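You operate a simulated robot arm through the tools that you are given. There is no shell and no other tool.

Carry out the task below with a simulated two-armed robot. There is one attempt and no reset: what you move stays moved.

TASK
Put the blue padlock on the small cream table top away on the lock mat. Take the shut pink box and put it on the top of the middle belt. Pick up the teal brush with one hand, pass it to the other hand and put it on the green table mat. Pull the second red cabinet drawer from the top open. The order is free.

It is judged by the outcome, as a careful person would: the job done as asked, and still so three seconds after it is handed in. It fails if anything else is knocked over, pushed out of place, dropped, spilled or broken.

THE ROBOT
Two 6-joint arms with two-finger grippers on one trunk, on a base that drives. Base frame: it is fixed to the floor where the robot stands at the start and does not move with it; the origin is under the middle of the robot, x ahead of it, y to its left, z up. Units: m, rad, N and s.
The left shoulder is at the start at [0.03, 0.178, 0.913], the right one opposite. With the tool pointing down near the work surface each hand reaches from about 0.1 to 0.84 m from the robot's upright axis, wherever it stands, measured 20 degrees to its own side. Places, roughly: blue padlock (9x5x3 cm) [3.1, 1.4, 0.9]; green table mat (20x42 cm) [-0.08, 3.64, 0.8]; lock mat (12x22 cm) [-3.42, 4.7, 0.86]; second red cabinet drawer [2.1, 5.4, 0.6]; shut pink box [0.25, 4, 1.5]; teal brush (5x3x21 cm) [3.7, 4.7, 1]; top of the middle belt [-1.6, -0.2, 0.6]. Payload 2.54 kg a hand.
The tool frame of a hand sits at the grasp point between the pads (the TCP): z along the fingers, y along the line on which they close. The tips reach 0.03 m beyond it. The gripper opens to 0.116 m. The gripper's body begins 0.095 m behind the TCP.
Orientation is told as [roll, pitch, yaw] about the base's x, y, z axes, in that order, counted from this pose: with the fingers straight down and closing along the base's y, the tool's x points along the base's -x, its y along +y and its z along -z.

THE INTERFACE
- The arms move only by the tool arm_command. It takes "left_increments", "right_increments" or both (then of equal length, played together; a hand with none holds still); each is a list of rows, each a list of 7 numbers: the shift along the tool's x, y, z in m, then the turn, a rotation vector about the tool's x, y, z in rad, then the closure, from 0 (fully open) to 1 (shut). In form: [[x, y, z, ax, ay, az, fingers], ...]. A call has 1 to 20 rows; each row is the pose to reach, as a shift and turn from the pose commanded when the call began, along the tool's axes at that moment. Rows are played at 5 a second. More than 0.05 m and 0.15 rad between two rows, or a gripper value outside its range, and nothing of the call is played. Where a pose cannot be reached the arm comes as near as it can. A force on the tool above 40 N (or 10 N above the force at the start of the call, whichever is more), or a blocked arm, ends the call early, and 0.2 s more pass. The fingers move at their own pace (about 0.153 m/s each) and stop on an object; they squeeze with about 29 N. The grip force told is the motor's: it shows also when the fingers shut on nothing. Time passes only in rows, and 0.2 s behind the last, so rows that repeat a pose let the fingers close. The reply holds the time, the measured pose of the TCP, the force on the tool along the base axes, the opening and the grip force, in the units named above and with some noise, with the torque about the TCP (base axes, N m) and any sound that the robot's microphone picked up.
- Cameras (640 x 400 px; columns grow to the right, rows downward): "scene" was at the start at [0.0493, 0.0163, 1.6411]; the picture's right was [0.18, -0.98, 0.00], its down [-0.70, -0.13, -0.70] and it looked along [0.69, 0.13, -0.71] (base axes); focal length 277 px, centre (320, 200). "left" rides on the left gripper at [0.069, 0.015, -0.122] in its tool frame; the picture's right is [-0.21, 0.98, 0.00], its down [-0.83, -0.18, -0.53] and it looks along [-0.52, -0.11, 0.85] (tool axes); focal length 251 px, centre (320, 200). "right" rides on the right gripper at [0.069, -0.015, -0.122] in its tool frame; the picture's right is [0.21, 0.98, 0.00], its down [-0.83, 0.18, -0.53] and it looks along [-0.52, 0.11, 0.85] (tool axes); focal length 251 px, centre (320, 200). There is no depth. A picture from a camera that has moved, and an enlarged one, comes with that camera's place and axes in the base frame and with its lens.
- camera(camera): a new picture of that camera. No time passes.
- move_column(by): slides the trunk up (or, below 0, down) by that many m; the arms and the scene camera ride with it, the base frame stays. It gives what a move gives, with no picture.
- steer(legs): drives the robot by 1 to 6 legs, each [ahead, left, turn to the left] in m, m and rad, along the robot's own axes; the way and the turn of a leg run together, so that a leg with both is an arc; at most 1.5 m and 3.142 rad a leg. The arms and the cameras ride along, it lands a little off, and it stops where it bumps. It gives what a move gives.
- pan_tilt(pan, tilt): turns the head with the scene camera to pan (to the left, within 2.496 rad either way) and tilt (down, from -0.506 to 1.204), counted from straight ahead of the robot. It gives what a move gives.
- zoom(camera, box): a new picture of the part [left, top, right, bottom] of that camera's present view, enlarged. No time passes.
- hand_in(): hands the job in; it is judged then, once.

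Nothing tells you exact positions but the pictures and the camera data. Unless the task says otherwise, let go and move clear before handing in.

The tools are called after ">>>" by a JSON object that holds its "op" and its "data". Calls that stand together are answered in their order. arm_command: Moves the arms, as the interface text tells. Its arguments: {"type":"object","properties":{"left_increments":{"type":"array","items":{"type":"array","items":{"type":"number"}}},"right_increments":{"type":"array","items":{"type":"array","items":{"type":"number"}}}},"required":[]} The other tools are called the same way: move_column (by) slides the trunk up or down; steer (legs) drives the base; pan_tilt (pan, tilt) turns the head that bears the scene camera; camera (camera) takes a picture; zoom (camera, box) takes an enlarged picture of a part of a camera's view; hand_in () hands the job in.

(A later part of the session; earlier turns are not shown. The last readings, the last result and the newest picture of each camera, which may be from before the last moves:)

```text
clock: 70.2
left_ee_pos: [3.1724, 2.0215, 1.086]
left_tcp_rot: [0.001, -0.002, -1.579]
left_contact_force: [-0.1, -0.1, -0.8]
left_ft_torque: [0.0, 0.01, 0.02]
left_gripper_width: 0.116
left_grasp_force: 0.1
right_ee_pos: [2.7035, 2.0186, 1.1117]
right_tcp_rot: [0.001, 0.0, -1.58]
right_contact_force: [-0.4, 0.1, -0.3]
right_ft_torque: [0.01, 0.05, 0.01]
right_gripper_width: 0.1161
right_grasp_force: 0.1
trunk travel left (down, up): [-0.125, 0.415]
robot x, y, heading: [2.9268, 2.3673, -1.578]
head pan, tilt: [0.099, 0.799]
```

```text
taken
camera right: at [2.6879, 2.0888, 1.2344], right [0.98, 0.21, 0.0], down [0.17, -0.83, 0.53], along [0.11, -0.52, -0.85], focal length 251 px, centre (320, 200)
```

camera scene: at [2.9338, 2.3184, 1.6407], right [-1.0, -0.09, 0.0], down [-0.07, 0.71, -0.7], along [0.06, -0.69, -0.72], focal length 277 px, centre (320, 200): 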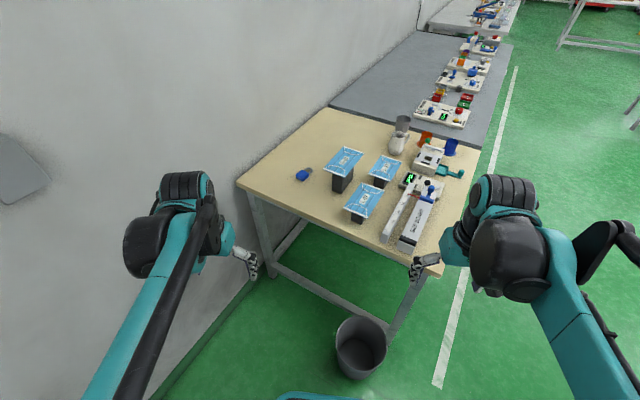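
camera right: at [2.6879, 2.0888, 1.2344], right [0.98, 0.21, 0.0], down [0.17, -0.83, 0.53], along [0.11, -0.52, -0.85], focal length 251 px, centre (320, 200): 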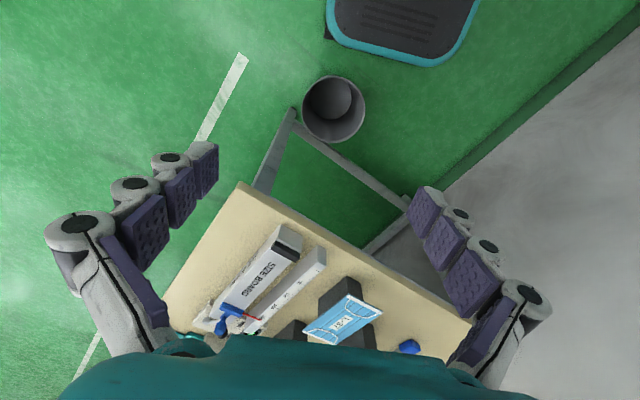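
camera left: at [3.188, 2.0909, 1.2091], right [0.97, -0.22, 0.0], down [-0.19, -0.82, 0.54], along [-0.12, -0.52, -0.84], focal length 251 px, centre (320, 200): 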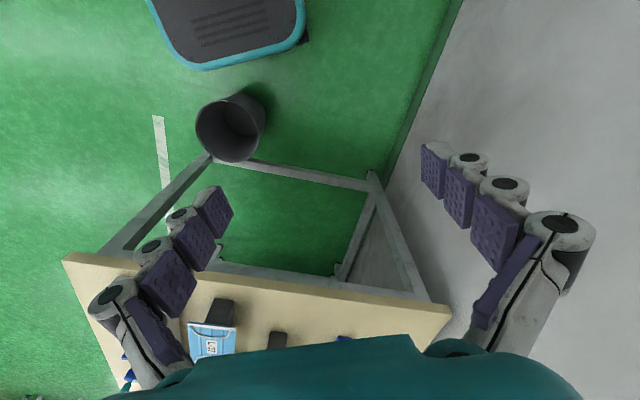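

Now the padlock is clearly visible to the left of the tall stand. I'll zoom in to get its position and orientation.

>>> {"op": "zoom", "data": {"camera": "scene", "box": [270, 140, 366, 200]}}

>>> {"op": "zoom", "data": {"camera": "scene", "box": [220, 100, 460, 250]}}

```text
6.67 times, centred on (318, 170) of scene
camera zoom: at [2.9338, 2.3184, 1.6407], right [-1.0, -0.09, 0.0], down [-0.07, 0.71, -0.7], along [0.06, -0.69, -0.72], focal length 1844 px, centre (333, 400)
```

zoom: 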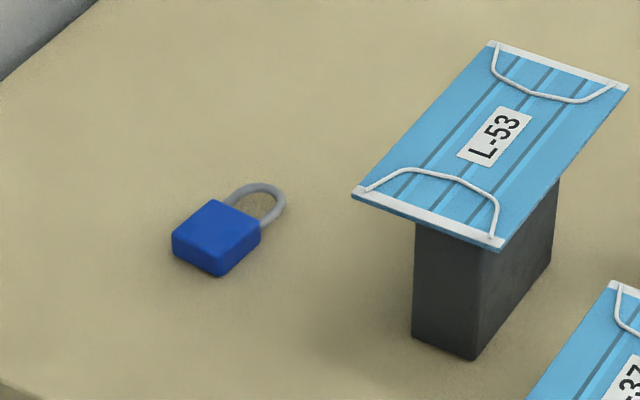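

```text
2.67 times, centred on (340, 175) of scene
camera zoom: at [2.9338, 2.3184, 1.6407], right [-1.0, -0.09, 0.0], down [-0.07, 0.71, -0.7], along [0.06, -0.69, -0.72], focal length 738 px, centre (267, 267)
```

zoom: 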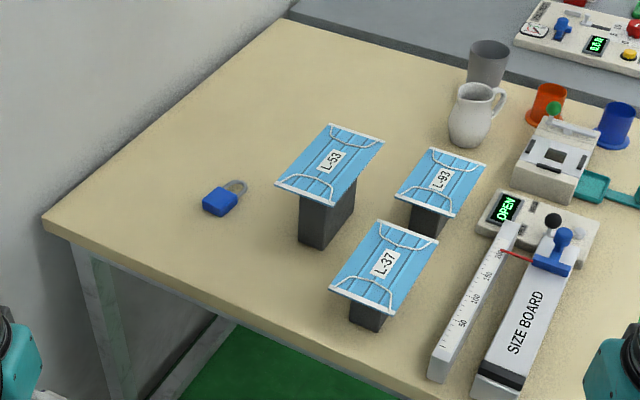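

The padlock body is at about (3.08, 1.475) with its shackle pointing away at heading −120°. A pose at (3.02, 2.33) heading −120° puts it within the left hand's reach; I'll go there carefully.

>>> {"op": "steer", "data": {"legs": [[0.03, 0.095, 0], [0, 0, -0.51]]}}

>>> {"op": "pan_tilt", "data": {"pan": 0.5, "tilt": 0.75}}

>>> {"op": "camera", "data": {"camera": "scene"}}

>>> {"op": "camera", "data": {"camera": "left"}}

```text
clock: 72.8
left_ee_pos: [3.0699, 1.914, 1.0869]
left_tcp_rot: [0.0, -0.004, -2.084]
left_contact_force: [-0.1, 0.3, -0.4]
left_ft_torque: [0.01, -0.02, 0.01]
left_gripper_width: 0.116
left_grasp_force: 0.0
right_ee_pos: [2.6574, 2.1395, 1.1118]
right_tcp_rot: [-0.001, 0.0, -2.084]
right_contact_force: [0.3, 0.0, -0.1]
right_ft_torque: [0.0, -0.01, 0.0]
right_gripper_width: 0.1161
right_grasp_force: 0.0
trunk travel left (down, up): [-0.125, 0.415]
robot x, y, heading: [3.0208, 2.3387, -2.082]
head pan, tilt: [0.099, 0.799]
```

```text
clock: 73.7
left_ee_pos: [3.0691, 1.9155, 1.0873]
left_tcp_rot: [0.001, -0.001, -2.084]
left_contact_force: [0.7, 0.0, 0.4]
left_ft_torque: [0.0, 0.01, 0.0]
left_gripper_width: 0.116
left_grasp_force: 0.1
right_ee_pos: [2.6575, 2.1386, 1.1122]
right_tcp_rot: [0.0, 0.001, -2.085]
right_contact_force: [0.5, 0.2, 0.3]
right_ft_torque: [0.02, 0.0, -0.05]
right_gripper_width: 0.1161
right_grasp_force: 0.0
trunk travel left (down, up): [-0.125, 0.415]
robot x, y, heading: [3.0196, 2.337, -2.082]
head pan, tilt: [0.499, 0.75]
```

```text
taken
camera scene: at [3.0347, 2.2812, 1.6446], right [-1.0, 0.01, 0.0], down [0.01, 0.68, -0.73], along [-0.01, -0.73, -0.68], focal length 277 px, centre (320, 200)
```

scene: 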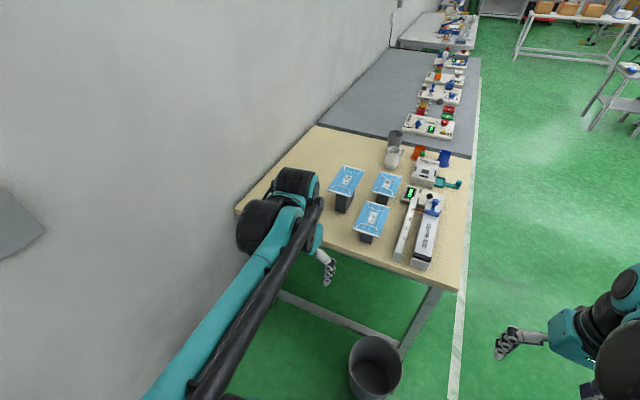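

```text
taken
camera left: at [3.1166, 1.9679, 1.2091], right [0.75, -0.67, 0.0], down [-0.56, -0.63, 0.54], along [-0.36, -0.4, -0.84], focal length 251 px, centre (320, 200)
```

left: 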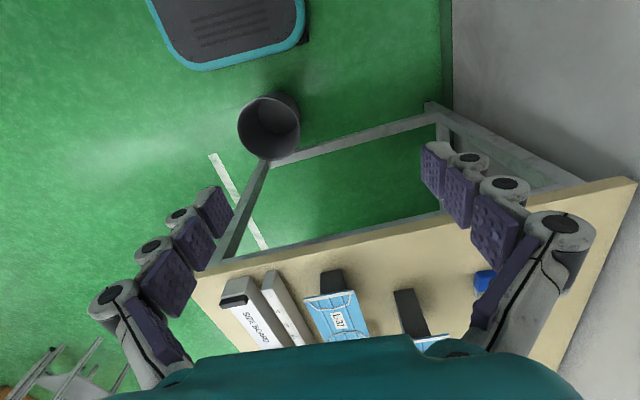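

The padlock is seen at about (3.085, 1.485). I'll extend the left hand toward it at safe height, stopping short to take a closer look.

>>> {"op": "arm_command", "data": {"left_increments": [[-0.038, 0.022, 0, 0, 0, 0, 0], [-0.075, 0.045, 0, 0, 0, 0, 0], [-0.113, 0.067, 0, 0, 0, 0, 0], [-0.15, 0.09, 0, 0, 0, 0, 0], [-0.188, 0.112, 0, 0, 0, 0, 0], [-0.225, 0.135, 0, 0, 0, 0, 0], [-0.26, 0.156, 0, 0, 0, 0, 0], [-0.26, 0.156, 0, 0, 0, 0, 0]]}}

>>> {"op": "camera", "data": {"camera": "left"}}

>>> {"op": "camera", "data": {"camera": "scene"}}

```text
clock: 75.5
left_ee_pos: [3.0784, 1.6129, 1.0875]
left_tcp_rot: [0.003, -0.002, -2.086]
left_contact_force: [0.3, -0.5, 1.3]
left_ft_torque: [-0.03, 0.01, 0.01]
left_gripper_width: 0.1162
left_grasp_force: 0.0
right_ee_pos: [2.6582, 2.141, 1.1129]
right_tcp_rot: [0.001, 0.0, -2.082]
right_contact_force: [1.1, 0.3, 0.4]
right_ft_torque: [-0.01, -0.01, 0.01]
right_gripper_width: 0.1159
right_grasp_force: 0.1
trunk travel left (down, up): [-0.125, 0.415]
robot x, y, heading: [3.0213, 2.3386, -2.086]
head pan, tilt: [0.499, 0.75]
```

```text
taken
camera left: at [3.1251, 1.6651, 1.2102], right [0.75, -0.67, 0.0], down [-0.56, -0.63, 0.54], along [-0.36, -0.4, -0.84], focal length 251 px, centre (320, 200)
```

left: 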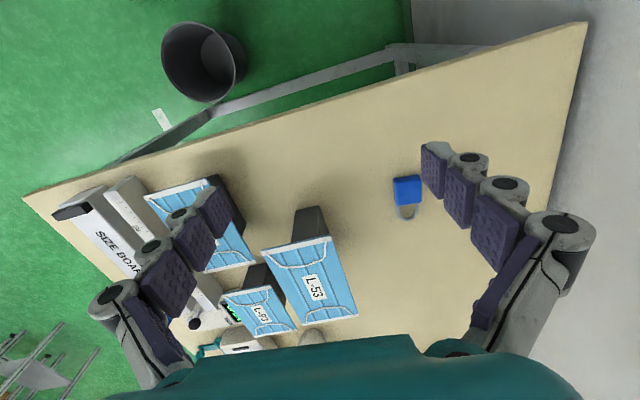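

```text
taken
camera scene: at [3.0348, 2.2824, 1.6447], right [-1.0, 0.01, 0.0], down [0.01, 0.68, -0.73], along [-0.01, -0.73, -0.68], focal length 277 px, centre (320, 200)
```

scene: 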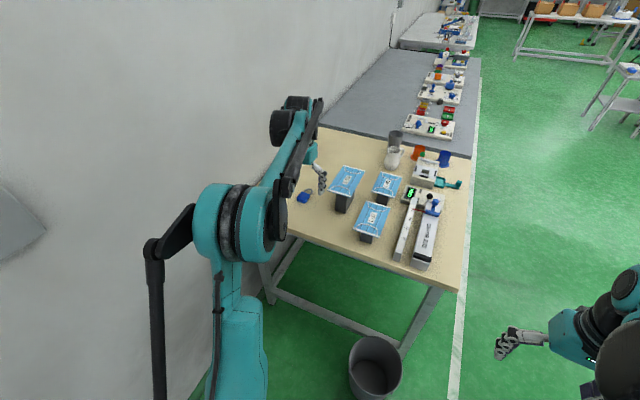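

The padlock shows clearly in the left camera, ahead and left of the gripper. I'll move most of the way over it and lower 5 cm, then re-measure.

>>> {"op": "arm_command", "data": {"left_increments": [[-0.03, 0.03, 0.01, 0, 0, 0, 0], [-0.06, 0.06, 0.025, 0, 0, 0, 0], [-0.09, 0.09, 0.04, 0, 0, 0, 0], [-0.115, 0.105, 0.05, 0, 0, 0, 0], [-0.115, 0.105, 0.05, 0, 0, 0, 0]]}}

>>> {"op": "camera", "data": {"camera": "left"}}

>>> {"op": "zoom", "data": {"camera": "scene", "box": [240, 130, 400, 230]}}

```text
clock: 76.7
left_ee_pos: [3.1133, 1.4744, 1.0337]
left_tcp_rot: [0.0, -0.003, -2.084]
left_contact_force: [0.6, -0.1, 0.8]
left_ft_torque: [0.02, -0.03, 0.0]
left_gripper_width: 0.1161
left_grasp_force: 0.1
left hand out of reach, approached as far as the arm can: row 4, 5
right_ee_pos: [2.6581, 2.1402, 1.1111]
right_tcp_rot: [-0.001, 0.001, -2.084]
right_contact_force: [-0.6, -0.2, 0.8]
right_ft_torque: [0.05, 0.0, 0.0]
right_gripper_width: 0.1161
right_grasp_force: 0.0
trunk travel left (down, up): [-0.125, 0.415]
robot x, y, heading: [3.0217, 2.3351, -2.082]
head pan, tilt: [0.499, 0.75]
```

```text
taken
camera left: at [3.16, 1.5274, 1.1557], right [0.75, -0.67, 0.0], down [-0.56, -0.63, 0.53], along [-0.36, -0.4, -0.84], focal length 251 px, centre (320, 200)
```

left: 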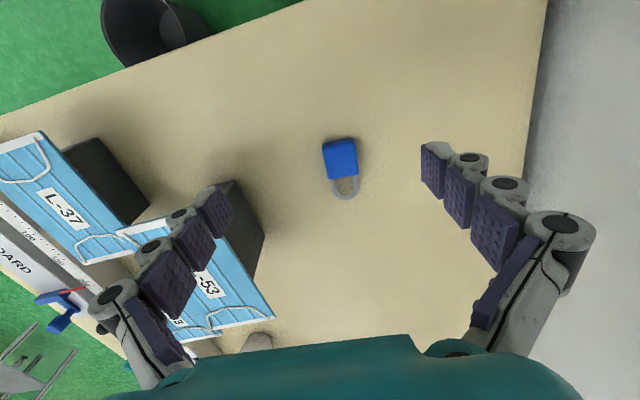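

```text
4.00 times, centred on (320, 180) of scene
camera zoom: at [3.0349, 2.2807, 1.6447], right [-1.0, 0.01, 0.0], down [0.01, 0.68, -0.73], along [-0.01, -0.73, -0.68], focal length 1107 px, centre (320, 280)
```

zoom: 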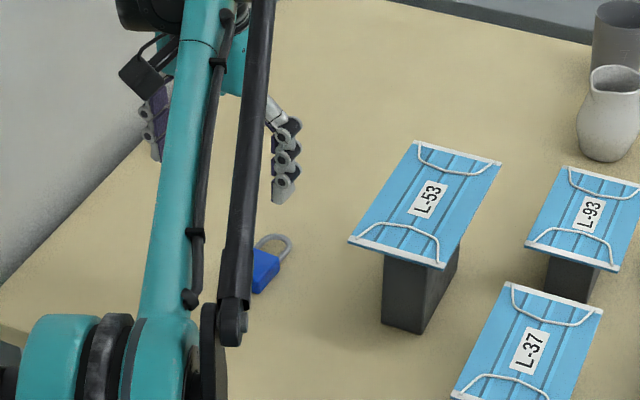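

The padlock is slightly beyond reach from here (its body is near (3.095, 1.413), top ≈0.845). I'll lift and retract the hand a little, shift the base about 10 cm left and 3 cm ahead, and retry.

>>> {"op": "arm_command", "data": {"left_increments": [[0.01, 0, -0.04, 0, 0, 0, 0], [0.05, -0.02, -0.05, 0, 0, 0, 0], [0.09, -0.05, -0.05, 0, 0, 0, 0], [0.12, -0.08, -0.05, 0, 0, 0, 0], [0.12, -0.08, -0.05, 0, 0, 0, 0]]}}

>>> {"op": "steer", "data": {"legs": [[0.03, 0.1, 0]]}}

>>> {"op": "camera", "data": {"camera": "left"}}

>>> {"op": "camera", "data": {"camera": "scene"}}

```text
clock: 77.8
left_ee_pos: [3.1024, 1.6194, 1.0824]
left_tcp_rot: [-0.001, -0.003, -2.083]
left_contact_force: [-0.1, -0.6, -0.2]
left_ft_torque: [0.03, -0.03, 0.03]
left_gripper_width: 0.1159
left_grasp_force: 0.1
left hand out of reach, approached as far as the arm can: row 1
right_ee_pos: [2.6576, 2.1391, 1.1116]
right_tcp_rot: [0.001, 0.0, -2.082]
right_contact_force: [-0.3, 0.2, 0.8]
right_ft_torque: [0.03, 0.03, 0.02]
right_gripper_width: 0.1161
right_grasp_force: 0.1
trunk travel left (down, up): [-0.125, 0.415]
robot x, y, heading: [3.0243, 2.3327, -2.087]
head pan, tilt: [0.499, 0.75]
```

```text
clock: 79.0
left_ee_pos: [3.1766, 1.5414, 1.0814]
left_tcp_rot: [0.0, -0.001, -2.085]
left_contact_force: [0.2, 0.3, -1.1]
left_ft_torque: [0.04, 0.04, 0.03]
left_gripper_width: 0.1161
left_grasp_force: 0.2
right_ee_pos: [2.732, 2.0646, 1.113]
right_tcp_rot: [-0.002, -0.001, -2.083]
right_contact_force: [-0.4, -0.8, -0.5]
right_ft_torque: [0.02, 0.08, -0.02]
right_gripper_width: 0.1159
right_grasp_force: 0.0
trunk travel left (down, up): [-0.125, 0.415]
robot x, y, heading: [3.0952, 2.2617, -2.084]
head pan, tilt: [0.499, 0.75]
```

```text
taken
camera left: at [3.223, 1.5947, 1.2047], right [0.74, -0.67, 0.0], down [-0.56, -0.63, 0.53], along [-0.36, -0.4, -0.84], focal length 251 px, centre (320, 200)
```

left: 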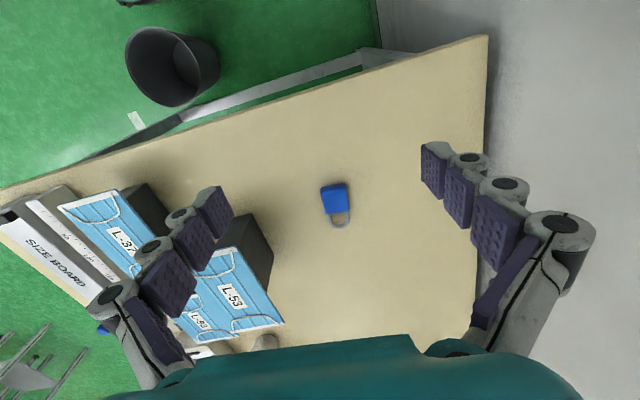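

```text
taken
camera scene: at [3.1097, 2.2036, 1.6446], right [-1.0, 0.01, 0.0], down [0.01, 0.68, -0.73], along [-0.01, -0.73, -0.68], focal length 277 px, centre (320, 200)
```

scene: 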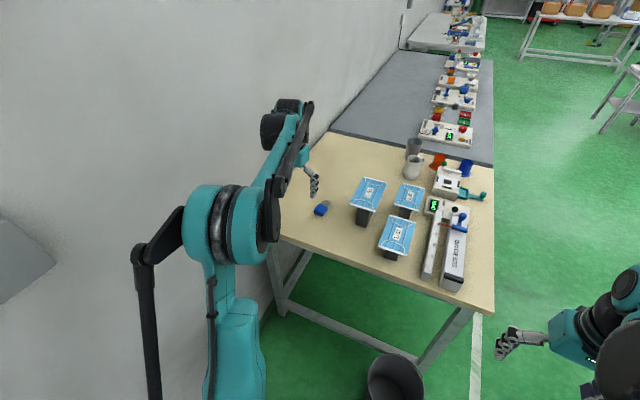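

The padlock is now within reach, nearly aligned with the fingers. I'll move directly over it and descend to about 8 cm above, then check again.

>>> {"op": "arm_command", "data": {"left_increments": [[-0.04, -0.002, 0, 0, 0, 0, 0], [-0.08, -0.004, 0.02, 0, 0, -0.03, 0], [-0.12, -0.006, 0.05, 0, 0, -0.07, 0], [-0.144, -0.008, 0.09, 0, 0, -0.07, 0], [-0.144, -0.008, 0.12, 0, 0, -0.07, 0], [-0.144, -0.008, 0.12, 0, 0, -0.07, 0]]}}

>>> {"op": "camera", "data": {"camera": "left"}}

>>> {"op": "zoom", "data": {"camera": "scene", "box": [260, 150, 420, 250]}}

```text
clock: 80.4
left_ee_pos: [3.0977, 1.4202, 0.9625]
left_tcp_rot: [0.0, -0.002, -2.016]
left_contact_force: [0.3, 0.4, -1.3]
left_ft_torque: [-0.02, 0.01, 0.03]
left_gripper_width: 0.1161
left_grasp_force: 0.1
right_ee_pos: [2.7313, 2.0641, 1.1119]
right_tcp_rot: [0.001, 0.0, -2.086]
right_contact_force: [0.1, 0.5, 0.6]
right_ft_torque: [0.01, 0.03, -0.02]
right_gripper_width: 0.1163
right_grasp_force: 0.0
trunk travel left (down, up): [-0.125, 0.415]
robot x, y, heading: [3.097, 2.2591, -2.087]
head pan, tilt: [0.499, 0.75]
```

```text
taken
camera left: at [3.1407, 1.477, 1.0854], right [0.79, -0.61, 0.0], down [-0.52, -0.67, 0.53], along [-0.33, -0.42, -0.84], focal length 251 px, centre (320, 200)
```

left: 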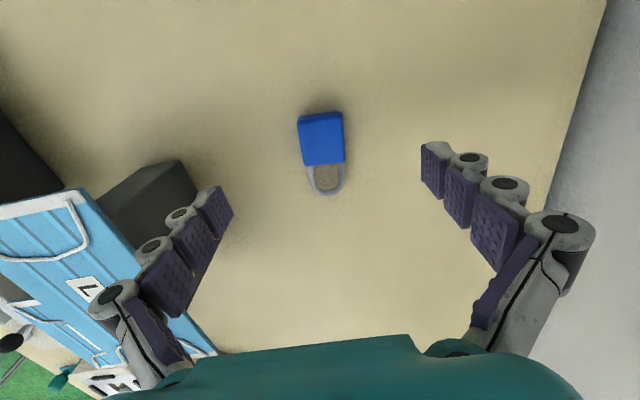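

```text
4.00 times, centred on (340, 200) of scene
camera zoom: at [3.1083, 2.2049, 1.6447], right [-1.0, 0.01, 0.0], down [0.01, 0.68, -0.73], along [-0.01, -0.73, -0.68], focal length 1107 px, centre (240, 200)
```

zoom: 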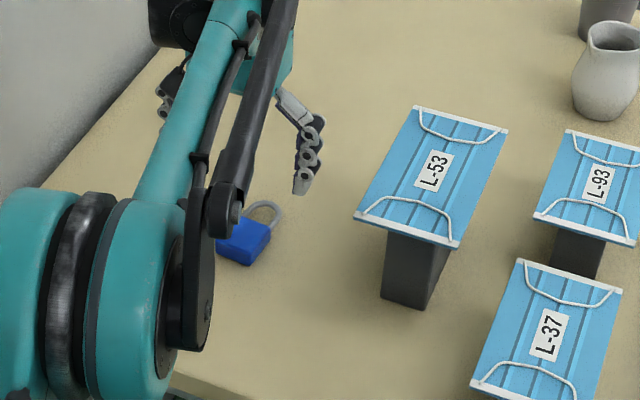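

The gripper is centred over the padlock. I'll descend 5 cm and look at finger tips relative to the table.

>>> {"op": "arm_command", "data": {"left_increments": [[-0.003, 0, 0.02, 0, 0, 0, 0], [-0.005, 0, 0.04, 0, 0, 0, 0], [-0.005, 0, 0.055, 0, 0, 0, 0], [-0.005, 0, 0.055, 0, 0, 0, 0]]}}

>>> {"op": "camera", "data": {"camera": "left"}}

>>> {"op": "zoom", "data": {"camera": "scene", "box": [260, 150, 420, 250]}}

```text
clock: 81.4
left_ee_pos: [3.0963, 1.4173, 0.9082]
left_tcp_rot: [0.003, -0.002, -2.016]
left_contact_force: [0.3, -0.1, -0.3]
left_ft_torque: [0.02, 0.0, -0.01]
left_gripper_width: 0.116
left_grasp_force: 0.1
right_ee_pos: [2.731, 2.0645, 1.1129]
right_tcp_rot: [0.001, 0.0, -2.083]
right_contact_force: [-0.6, 0.0, 0.0]
right_ft_torque: [0.01, 0.02, 0.0]
right_gripper_width: 0.116
right_grasp_force: 0.0
trunk travel left (down, up): [-0.125, 0.415]
robot x, y, heading: [3.0963, 2.2623, -2.085]
head pan, tilt: [0.499, 0.75]
```

```text
taken
camera left: at [3.1394, 1.4734, 1.031], right [0.79, -0.61, 0.0], down [-0.52, -0.67, 0.54], along [-0.33, -0.42, -0.84], focal length 251 px, centre (320, 200)
```

left: 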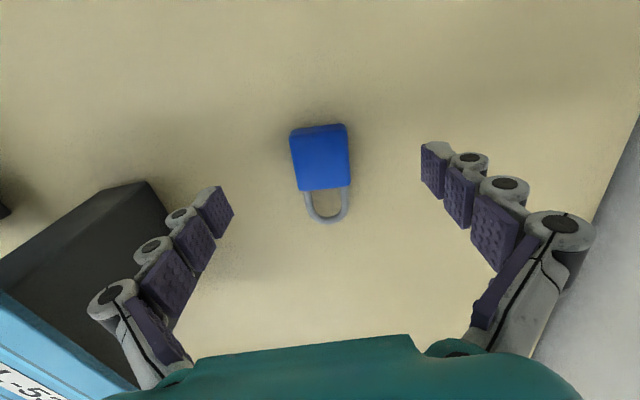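

```text
4.00 times, centred on (340, 200) of scene
camera zoom: at [3.1083, 2.2052, 1.6447], right [-1.0, 0.01, 0.0], down [0.01, 0.68, -0.73], along [-0.01, -0.73, -0.68], focal length 1107 px, centre (240, 200)
```

zoom: 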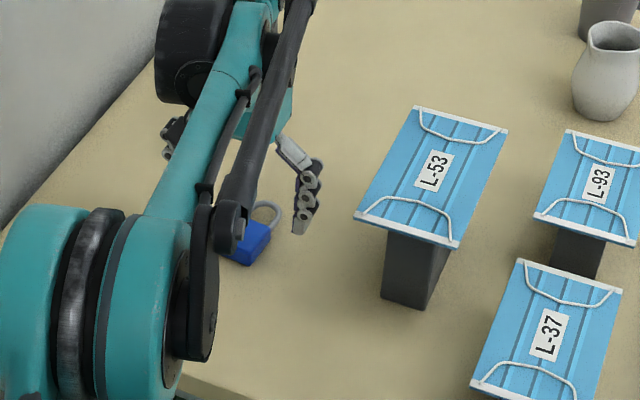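

The padlock is centred between the fingers with its top at ≈0.867 and table at ≈0.84. I'll descend to just above the table and close.

>>> {"op": "arm_command", "data": {"left_increments": [[0.002, 0.001, 0.012, 0, 0, 0, 0], [0.003, 0.001, 0.022, 0, 0, 0, 0], [0.003, 0.001, 0.03, 0, 0, 0, 0], [0.003, 0.001, 0.03, 0, 0, 0, 0]]}}

>>> {"op": "camera", "data": {"camera": "left"}}

>>> {"op": "zoom", "data": {"camera": "scene", "box": [290, 180, 354, 220]}}

```text
clock: 82.4
left_ee_pos: [3.0978, 1.4186, 0.8775]
left_tcp_rot: [0.001, -0.002, -2.015]
left_contact_force: [-0.4, -0.6, 0.1]
left_ft_torque: [0.02, 0.02, -0.02]
left_gripper_width: 0.1158
left_grasp_force: 0.0
right_ee_pos: [2.7306, 2.064, 1.1123]
right_tcp_rot: [-0.001, -0.001, -2.084]
right_contact_force: [0.4, -0.8, 0.1]
right_ft_torque: [-0.04, -0.01, -0.04]
right_gripper_width: 0.1158
right_grasp_force: 0.1
trunk travel left (down, up): [-0.125, 0.415]
robot x, y, heading: [3.0937, 2.2615, -2.086]
head pan, tilt: [0.499, 0.75]
```

```text
taken
camera left: at [3.1402, 1.475, 1.0005], right [0.79, -0.61, 0.0], down [-0.52, -0.67, 0.54], along [-0.33, -0.42, -0.84], focal length 251 px, centre (320, 200)
```

left: 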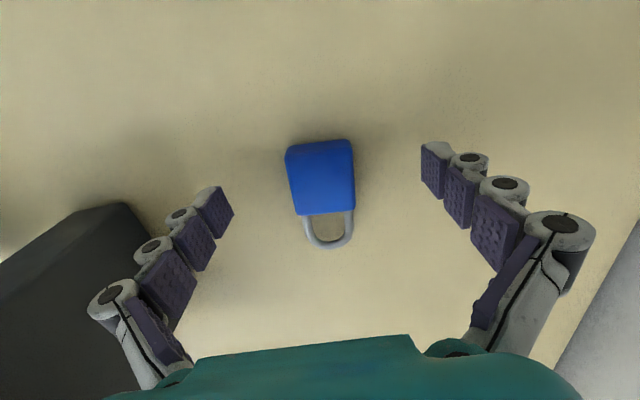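

```text
10.00 times, centred on (322, 200) of scene
camera zoom: at [3.1083, 2.2051, 1.6447], right [-1.0, 0.01, 0.0], down [0.01, 0.68, -0.73], along [-0.01, -0.73, -0.68], focal length 2767 px, centre (300, 200)
```

zoom: 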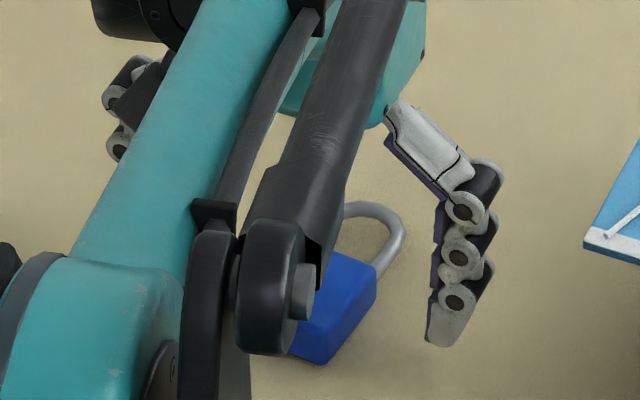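

>>> {"op": "arm_command", "data": {"left_increments": [[0.003, 0.001, 0.005, 0, 0, 0, 0], [0.003, 0.001, 0.005, 0, 0, 0, 0.5], [0.003, 0.001, 0.005, 0, 0, 0, 1], [0.003, 0.001, 0.005, 0, 0, 0, 1], [0.003, 0.001, 0.005, 0, 0, 0, 1], [0.003, 0.001, 0.005, 0, 0, 0, 1]]}}

>>> {"op": "camera", "data": {"camera": "left"}}

```text
clock: 83.8
left_ee_pos: [3.0988, 1.4198, 0.8731]
left_tcp_rot: [0.004, -0.003, -2.017]
left_contact_force: [-0.6, -2.0, 2.8]
left_ft_torque: [-0.01, 0.03, 0.01]
left_gripper_width: 0.0411
left_grasp_force: 28.6
right_ee_pos: [2.7316, 2.0655, 1.1127]
right_tcp_rot: [0.001, 0.001, -2.082]
right_contact_force: [0.1, 0.0, 0.2]
right_ft_torque: [-0.01, -0.01, -0.01]
right_gripper_width: 0.1161
right_grasp_force: 0.1
trunk travel left (down, up): [-0.125, 0.415]
robot x, y, heading: [3.0952, 2.2605, -2.085]
head pan, tilt: [0.499, 0.75]
```

```text
taken
camera left: at [3.1426, 1.4769, 0.9962], right [0.79, -0.61, 0.0], down [-0.52, -0.67, 0.54], along [-0.33, -0.42, -0.84], focal length 251 px, centre (320, 200)
```

left: 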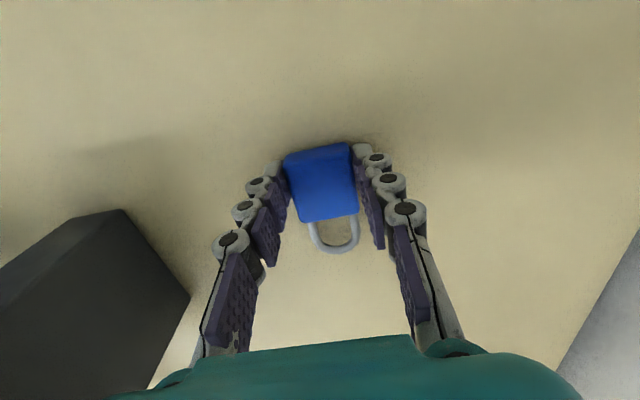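

The padlock is held (4.1 cm opening, 28.6 N). I'll lift it and retract the arm close to the body.

>>> {"op": "arm_command", "data": {"left_increments": [[0, 0, -0.03, 0, 0, 0, 1], [0, 0, -0.07, 0, 0, 0, 1], [0, 0, -0.11, 0, 0, 0, 1], [0, 0, -0.15, 0, 0, 0, 1], [0.03, 0, -0.18, 0, 0, 0, 1], [0.07, 0, -0.2, 0, 0, 0, 1], [0.11, -0.01, -0.2, 0, 0, 0, 1], [0.15, -0.02, -0.2, 0, 0, 0, 1], [0.19, -0.03, -0.2, 0, 0, 0, 1], [0.23, -0.04, -0.2, 0, 0, 0, 1], [0.27, -0.05, -0.2, 0, 0, 0, 1], [0.31, -0.06, -0.2, 0, 0, 0, 1], [0.31, -0.06, -0.2, 0, 0, 0, 1]]}}

>>> {"op": "camera", "data": {"camera": "left"}}

>>> {"op": "camera", "data": {"camera": "scene"}}

```text
clock: 86.6
left_ee_pos: [3.1778, 1.7249, 1.0713]
left_tcp_rot: [0.001, -0.003, -2.013]
left_contact_force: [-0.5, -0.5, -1.6]
left_ft_torque: [0.07, 0.02, -0.02]
left_gripper_width: 0.0411
left_grasp_force: 29.6
right_ee_pos: [2.7317, 2.0634, 1.1112]
right_tcp_rot: [0.0, 0.0, -2.084]
right_contact_force: [0.3, -0.1, -0.1]
right_ft_torque: [0.02, -0.01, -0.02]
right_gripper_width: 0.1157
right_grasp_force: 0.2
trunk travel left (down, up): [-0.125, 0.415]
robot x, y, heading: [3.0958, 2.2589, -2.088]
head pan, tilt: [0.499, 0.75]
```

```text
taken
camera left: at [3.2205, 1.7815, 1.1932], right [0.79, -0.61, 0.0], down [-0.52, -0.67, 0.53], along [-0.33, -0.42, -0.85], focal length 251 px, centre (320, 200)
```

left: 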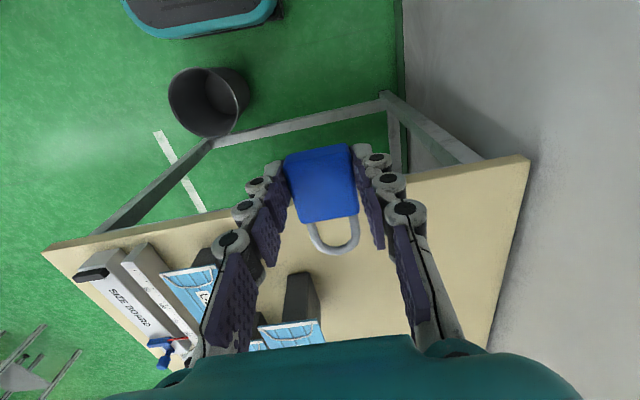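

```text
taken
camera scene: at [3.1082, 2.2037, 1.6446], right [-1.0, 0.01, 0.0], down [0.01, 0.68, -0.73], along [-0.01, -0.73, -0.68], focal length 277 px, centre (320, 200)
```

scene: 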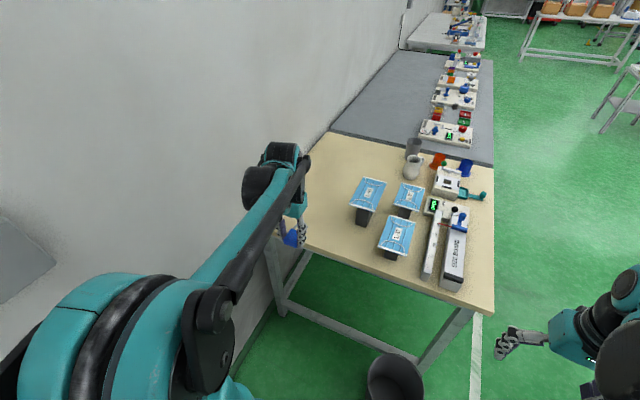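

Padlock secured. Next I'll leave the corridor (strafe right, then forward into open floor) and head for the red cabinet via the gap between bench and packing table.

>>> {"op": "steer", "data": {"legs": [[-0.03, -0.35, 0], [0.08, -0.5, 0], [0.45, -0.35, 0]]}}

>>> {"op": "steer", "data": {"legs": [[0, 0, 1.63]]}}

>>> {"op": "pan_tilt", "data": {"pan": 1.5, "tilt": 0.6}}

>>> {"op": "camera", "data": {"camera": "scene"}}

>>> {"op": "pan_tilt", "data": {"pan": 2.4, "tilt": 0.6}}

>>> {"op": "camera", "data": {"camera": "scene"}}

```text
clock: 94.4
left_ee_pos: [1.8728, 1.8886, 1.0704]
left_tcp_rot: [0.001, -0.001, -2.025]
left_contact_force: [-0.2, -0.4, -1.1]
left_ft_torque: [0.03, -0.05, 0.0]
left_gripper_width: 0.041
left_grasp_force: 29.3
right_ee_pos: [1.4293, 2.2317, 1.1114]
right_tcp_rot: [0.0, 0.0, -2.095]
right_contact_force: [-1.0, 0.2, -0.4]
right_ft_torque: [0.0, 0.0, -0.01]
right_gripper_width: 0.1158
right_grasp_force: 0.1
trunk travel left (down, up): [-0.125, 0.415]
robot x, y, heading: [1.7956, 2.4258, -2.096]
head pan, tilt: [0.499, 0.75]
```

```text
clock: 98.7
left_ee_pos: [2.3258, 2.5304, 1.0704]
left_tcp_rot: [0.0, -0.002, -0.4]
left_contact_force: [-0.2, 0.6, -0.7]
left_ft_torque: [0.01, 0.04, 0.01]
left_gripper_width: 0.0411
left_grasp_force: 29.0
right_ee_pos: [2.0077, 2.0693, 1.111]
right_tcp_rot: [0.001, 0.0, -0.469]
right_contact_force: [0.0, 0.8, -0.3]
right_ft_torque: [0.03, -0.02, -0.02]
right_gripper_width: 0.1159
right_grasp_force: 0.0
trunk travel left (down, up): [-0.125, 0.415]
robot x, y, heading: [1.7943, 2.4255, -0.461]
head pan, tilt: [0.499, 0.75]
```

```text
clock: 100.0
left_ee_pos: [2.3266, 2.5313, 1.0716]
left_tcp_rot: [0.0, -0.001, -0.398]
left_contact_force: [0.3, 0.3, -0.8]
left_ft_torque: [-0.01, -0.01, 0.03]
left_gripper_width: 0.0409
left_grasp_force: 28.8
right_ee_pos: [2.0088, 2.0687, 1.1134]
right_tcp_rot: [0.002, 0.0, -0.47]
right_contact_force: [0.4, -0.8, 0.8]
right_ft_torque: [-0.01, -0.03, -0.01]
right_gripper_width: 0.116
right_grasp_force: 0.0
trunk travel left (down, up): [-0.125, 0.415]
robot x, y, heading: [1.7953, 2.4227, -0.469]
head pan, tilt: [1.499, 0.6]
```

```text
taken
camera scene: at [1.8146, 2.5151, 1.6575], right [0.86, -0.52, 0.0], down [-0.29, -0.48, -0.82], along [0.43, 0.71, -0.57], focal length 277 px, centre (320, 200)
```

scene: 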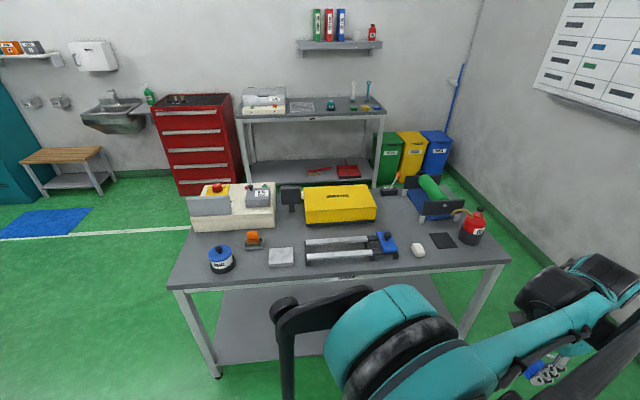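

```text
clock: 101.2
left_ee_pos: [2.3258, 2.5307, 1.0705]
left_tcp_rot: [0.001, -0.002, -0.4]
left_contact_force: [0.3, -0.2, -1.4]
left_ft_torque: [0.04, 0.01, 0.02]
left_gripper_width: 0.0408
left_grasp_force: 29.3
right_ee_pos: [2.008, 2.069, 1.1118]
right_tcp_rot: [0.0, 0.0, -0.469]
right_contact_force: [-0.3, -0.4, -0.5]
right_ft_torque: [0.02, 0.01, -0.01]
right_gripper_width: 0.1162
right_grasp_force: 0.1
trunk travel left (down, up): [-0.125, 0.415]
robot x, y, heading: [1.7942, 2.4213, -0.471]
head pan, tilt: [2.4, 0.6]
```

```text
taken
camera scene: at [1.738, 2.5221, 1.6575], right [0.94, 0.35, 0.0], down [0.2, -0.53, -0.83], along [-0.29, 0.77, -0.56], focal length 277 px, centre (320, 200)
```

scene: 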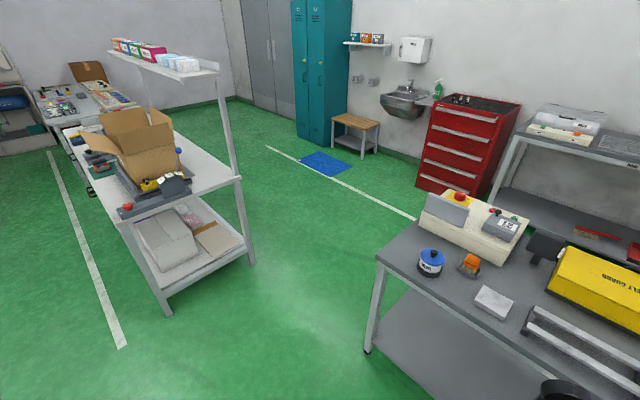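

The gap to the cabinet is about 1 m wide and the two tables are staggered, so I can weave through facing the far wall. I'll line up in front of the gap first.

>>> {"op": "steer", "data": {"legs": [[-0.95, -0.2, 0], [0, 0, 1.586]]}}

>>> {"op": "pan_tilt", "data": {"pan": 0.0, "tilt": 0.6}}

>>> {"op": "camera", "data": {"camera": "scene"}}

```text
clock: 110.0
left_ee_pos: [0.7653, 3.1954, 1.0705]
left_tcp_rot: [0.001, -0.002, 1.183]
left_contact_force: [-0.5, -1.2, -1.4]
left_ft_torque: [-0.03, 0.01, 0.03]
left_gripper_width: 0.041
left_grasp_force: 28.8
right_ee_pos: [1.2304, 2.8819, 1.1132]
right_tcp_rot: [0.001, 0.001, 1.113]
right_contact_force: [-0.6, 0.3, -0.3]
right_ft_torque: [0.0, -0.02, -0.03]
right_gripper_width: 0.1159
right_grasp_force: 0.0
trunk travel left (down, up): [-0.125, 0.415]
robot x, y, heading: [0.8765, 2.6684, 1.111]
head pan, tilt: [2.4, 0.6]
```

```text
clock: 112.2
left_ee_pos: [0.7639, 3.1942, 1.0713]
left_tcp_rot: [0.002, -0.002, 1.184]
left_contact_force: [-0.1, 0.4, -1.1]
left_ft_torque: [0.0, 0.01, 0.01]
left_gripper_width: 0.0408
left_grasp_force: 29.0
right_ee_pos: [1.2295, 2.8822, 1.1115]
right_tcp_rot: [0.0, -0.001, 1.113]
right_contact_force: [1.1, 0.5, 0.8]
right_ft_torque: [-0.01, -0.01, 0.0]
right_gripper_width: 0.1161
right_grasp_force: 0.0
trunk travel left (down, up): [-0.125, 0.415]
robot x, y, heading: [0.8794, 2.6633, 1.116]
head pan, tilt: [0.0, 0.6]
```

```text
taken
camera scene: at [0.902, 2.719, 1.6575], right [0.9, -0.44, 0.0], down [-0.25, -0.51, -0.82], along [0.36, 0.74, -0.57], focal length 277 px, centre (320, 200)
```

scene: 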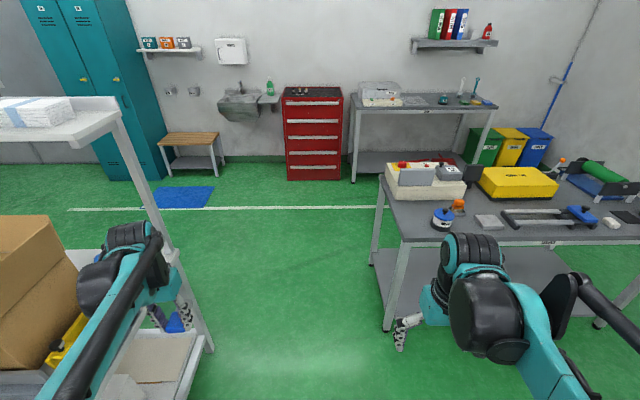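

The elbows make a straight pass too tight, so I'll turn to face along the bench direction and strafe sideways through the gap.

>>> {"op": "steer", "data": {"legs": [[0, 0, -1.57], [-0.22, 0.35, 0]]}}

>>> {"op": "pan_tilt", "data": {"pan": 1.57, "tilt": 0.7}}

>>> {"op": "camera", "data": {"camera": "scene"}}

>>> {"op": "pan_tilt", "data": {"pan": 2.49, "tilt": 0.6}}

>>> {"op": "camera", "data": {"camera": "scene"}}

>>> {"op": "pan_tilt", "data": {"pan": 0.5, "tilt": 0.7}}

>>> {"op": "camera", "data": {"camera": "scene"}}

```text
clock: 118.7
left_ee_pos: [1.3766, 3.1832, 1.071]
left_tcp_rot: [-0.001, -0.002, -0.406]
left_contact_force: [-0.5, 0.8, -0.9]
left_ft_torque: [-0.04, 0.05, 0.01]
left_gripper_width: 0.0411
left_grasp_force: 29.4
right_ee_pos: [1.0549, 2.7241, 1.1126]
right_tcp_rot: [-0.002, 0.0, -0.476]
right_contact_force: [-0.4, 0.6, -0.3]
right_ft_torque: [-0.02, 0.02, 0.03]
right_gripper_width: 0.1159
right_grasp_force: 0.0
trunk travel left (down, up): [-0.125, 0.415]
robot x, y, heading: [0.8461, 3.0752, -0.474]
head pan, tilt: [0.0, 0.6]
```

```text
clock: 120.3
left_ee_pos: [1.3762, 3.183, 1.0721]
left_tcp_rot: [0.002, -0.001, -0.407]
left_contact_force: [0.3, 0.2, -1.3]
left_ft_torque: [0.0, 0.02, 0.0]
left_gripper_width: 0.041
left_grasp_force: 28.7
right_ee_pos: [1.0553, 2.7225, 1.1127]
right_tcp_rot: [0.0, -0.001, -0.477]
right_contact_force: [0.5, 0.2, -0.8]
right_ft_torque: [-0.01, 0.01, 0.01]
right_gripper_width: 0.1157
right_grasp_force: 0.0
trunk travel left (down, up): [-0.125, 0.415]
robot x, y, heading: [0.8488, 3.0785, -0.471]
head pan, tilt: [1.571, 0.7]
```

```text
taken
camera scene: at [0.8572, 3.1704, 1.6489], right [0.89, -0.46, 0.0], down [-0.3, -0.57, -0.76], along [0.35, 0.68, -0.64], focal length 277 px, centre (320, 200)
```

scene: 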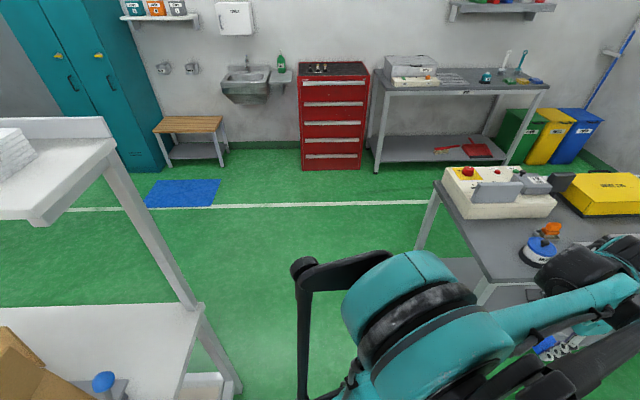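

```text
clock: 121.5
left_ee_pos: [1.3766, 3.1832, 1.0704]
left_tcp_rot: [0.002, -0.003, -0.407]
left_contact_force: [0.6, -0.5, -0.2]
left_ft_torque: [-0.01, 0.02, 0.02]
left_gripper_width: 0.0411
left_grasp_force: 29.1
right_ee_pos: [1.055, 2.7219, 1.1121]
right_tcp_rot: [0.0, -0.001, -0.477]
right_contact_force: [-0.4, -0.4, 0.0]
right_ft_torque: [0.01, -0.01, 0.01]
right_gripper_width: 0.1159
right_grasp_force: 0.1
trunk travel left (down, up): [-0.125, 0.415]
robot x, y, heading: [0.8454, 3.08, -0.477]
head pan, tilt: [2.491, 0.6]
```

```text
taken
camera scene: at [0.7803, 3.1748, 1.6575], right [0.9, 0.43, 0.0], down [0.24, -0.51, -0.83], along [-0.35, 0.75, -0.56], focal length 277 px, centre (320, 200)
```

scene: 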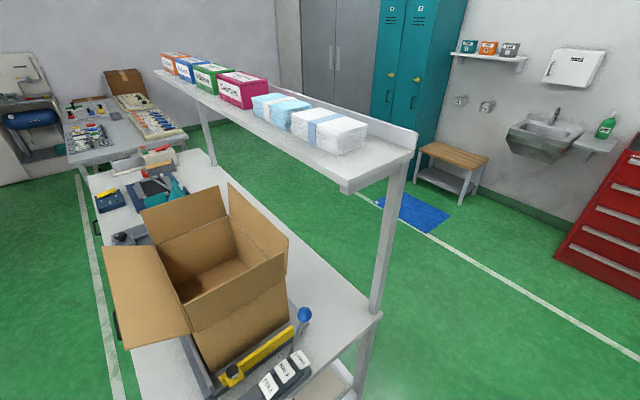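

```text
clock: 123.4
left_ee_pos: [1.376, 3.1822, 1.0704]
left_tcp_rot: [0.002, -0.003, -0.407]
left_contact_force: [-0.6, -1.1, -1.6]
left_ft_torque: [0.02, 0.01, 0.02]
left_gripper_width: 0.0408
left_grasp_force: 29.2
right_ee_pos: [1.0542, 2.7231, 1.1117]
right_tcp_rot: [0.0, 0.0, -0.477]
right_contact_force: [-0.1, -0.2, 0.7]
right_ft_torque: [-0.02, 0.01, -0.02]
right_gripper_width: 0.1161
right_grasp_force: 0.0
trunk travel left (down, up): [-0.125, 0.415]
robot x, y, heading: [0.8454, 3.0789, -0.477]
head pan, tilt: [0.499, 0.7]
```

```text
taken
camera scene: at [0.9031, 3.0969, 1.6489], right [0.02, -1.0, 0.0], down [-0.64, -0.01, -0.76], along [0.76, 0.02, -0.64], focal length 277 px, centre (320, 200)
```

scene: 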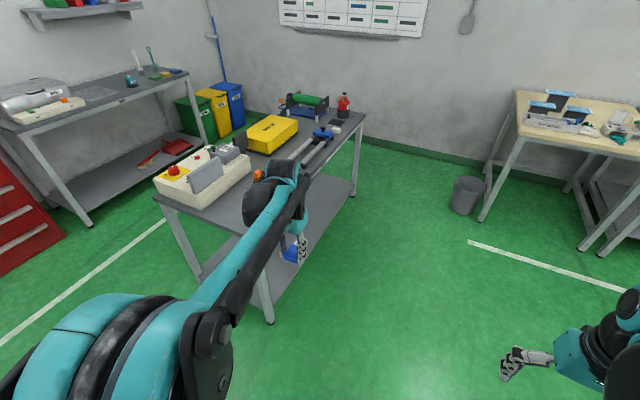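

I'm lined up. I'll pull the left hand in slightly more, then strafe left through the gap in two legs.

>>> {"op": "arm_command", "data": {"left_increments": [[0.04, 0, 0, 0, 0, 0, 1], [0.08, 0, 0, 0, 0, 0, 1], [0.1, 0, 0, 0, 0, 0, 1], [0.1, 0, 0, 0, 0, 0, 1]]}}

>>> {"op": "steer", "data": {"legs": [[-0.02, 0.3, 0.02], [0, 0.6, 0]]}}

>>> {"op": "camera", "data": {"camera": "scene"}}

```text
clock: 124.4
left_ee_pos: [1.2854, 3.2234, 1.0711]
left_tcp_rot: [0.002, -0.004, -0.407]
left_contact_force: [0.3, 0.6, -1.0]
left_ft_torque: [-0.04, 0.02, 0.01]
left_gripper_width: 0.0408
left_grasp_force: 28.8
right_ee_pos: [1.0543, 2.7235, 1.1121]
right_tcp_rot: [0.001, 0.0, -0.477]
right_contact_force: [0.0, 0.0, 0.1]
right_ft_torque: [0.0, 0.0, 0.01]
right_gripper_width: 0.1158
right_grasp_force: 0.1
trunk travel left (down, up): [-0.125, 0.415]
robot x, y, heading: [0.8442, 3.082, -0.474]
head pan, tilt: [0.499, 0.7]
```

```text
clock: 129.5
left_ee_pos: [1.6707, 4.0506, 1.0707]
left_tcp_rot: [-0.001, -0.002, -0.392]
left_contact_force: [-0.9, 0.2, -1.9]
left_ft_torque: [-0.02, -0.01, 0.01]
left_gripper_width: 0.0411
left_grasp_force: 29.4
right_ee_pos: [1.4484, 3.5492, 1.1133]
right_tcp_rot: [-0.002, -0.002, -0.46]
right_contact_force: [-0.5, 0.0, -0.6]
right_ft_torque: [0.02, -0.03, -0.03]
right_gripper_width: 0.116
right_grasp_force: 0.1
trunk travel left (down, up): [-0.125, 0.415]
robot x, y, heading: [1.2319, 3.9044, -0.459]
head pan, tilt: [0.499, 0.7]
```

```text
taken
camera scene: at [1.2915, 3.9203, 1.6489], right [0.04, -1.0, 0.0], down [-0.64, -0.03, -0.76], along [0.76, 0.03, -0.64], focal length 277 px, centre (320, 200)
```

scene: 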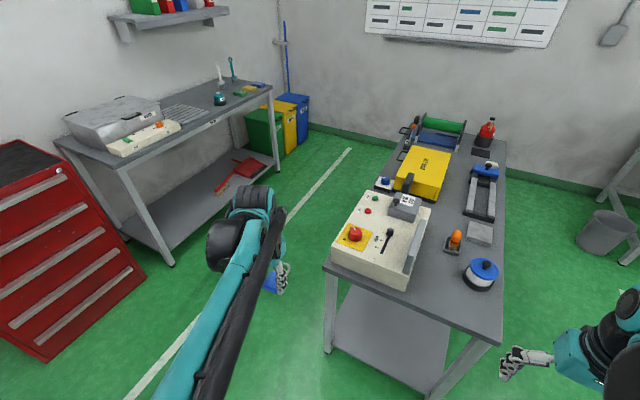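

Through the gap cleanly. I'll continue to the front of the red cabinet and turn to face it.

>>> {"op": "steer", "data": {"legs": [[0, 0.75, 0], [0, 0, 1.575]]}}

>>> {"op": "pan_tilt", "data": {"pan": -0.2, "tilt": 0.75}}

>>> {"op": "camera", "data": {"camera": "scene"}}

```text
clock: 137.4
left_ee_pos: [1.4217, 5.0147, 1.0707]
left_tcp_rot: [0.001, -0.001, 1.167]
left_contact_force: [-0.9, -0.2, -1.1]
left_ft_torque: [-0.02, 0.0, 0.04]
left_gripper_width: 0.0408
left_grasp_force: 28.7
right_ee_pos: [1.9233, 4.7855, 1.1131]
right_tcp_rot: [-0.001, 0.0, 1.097]
right_contact_force: [0.5, -0.3, -0.2]
right_ft_torque: [-0.02, 0.01, 0.03]
right_gripper_width: 0.1157
right_grasp_force: 0.1
trunk travel left (down, up): [-0.125, 0.415]
robot x, y, heading: [1.5659, 4.5773, 1.093]
head pan, tilt: [0.499, 0.7]
```

```text
clock: 138.4
left_ee_pos: [1.4225, 5.014, 1.0702]
left_tcp_rot: [0.002, -0.002, 1.165]
left_contact_force: [-0.3, -0.4, -0.7]
left_ft_torque: [-0.03, 0.03, -0.03]
left_gripper_width: 0.0409
left_grasp_force: 29.4
right_ee_pos: [1.9215, 4.7863, 1.1117]
right_tcp_rot: [-0.001, 0.001, 1.097]
right_contact_force: [0.4, -0.2, 0.5]
right_ft_torque: [0.01, 0.0, 0.02]
right_gripper_width: 0.1163
right_grasp_force: 0.0
trunk travel left (down, up): [-0.125, 0.415]
robot x, y, heading: [1.5648, 4.5736, 1.098]
head pan, tilt: [-0.201, 0.75]
```

```text
taken
camera scene: at [1.6038, 4.6146, 1.6446], right [0.78, -0.62, 0.0], down [-0.43, -0.53, -0.73], along [0.46, 0.57, -0.68], focal length 277 px, centre (320, 200)
```

scene: 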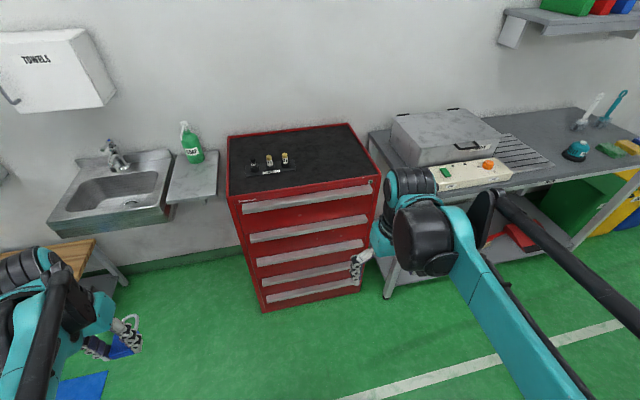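

The red cabinet with five drawers and bar handles is right ahead. I'll zoom in on it to see the handles.

>>> {"op": "zoom", "data": {"camera": "scene", "box": [215, 150, 407, 270]}}

>>> {"op": "camera", "data": {"camera": "right"}}

```text
3.33 times, centred on (311, 210) of scene
camera zoom: at [1.6038, 4.6146, 1.6446], right [0.78, -0.62, 0.0], down [-0.43, -0.53, -0.73], along [0.46, 0.57, -0.68], focal length 922 px, centre (350, 167)
```

zoom: 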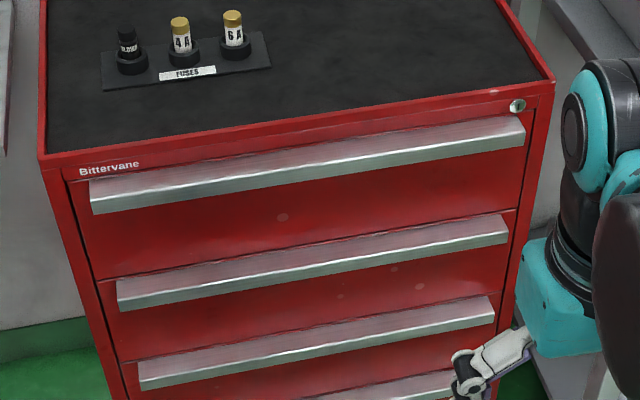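

```text
taken
camera right: at [1.9044, 4.7177, 1.2344], right [-0.97, 0.25, 0.0], down [0.22, 0.82, 0.53], along [0.14, 0.52, -0.85], focal length 251 px, centre (320, 200)
```

right: 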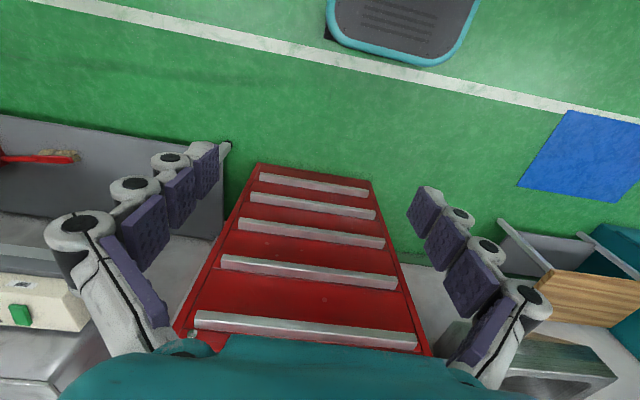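

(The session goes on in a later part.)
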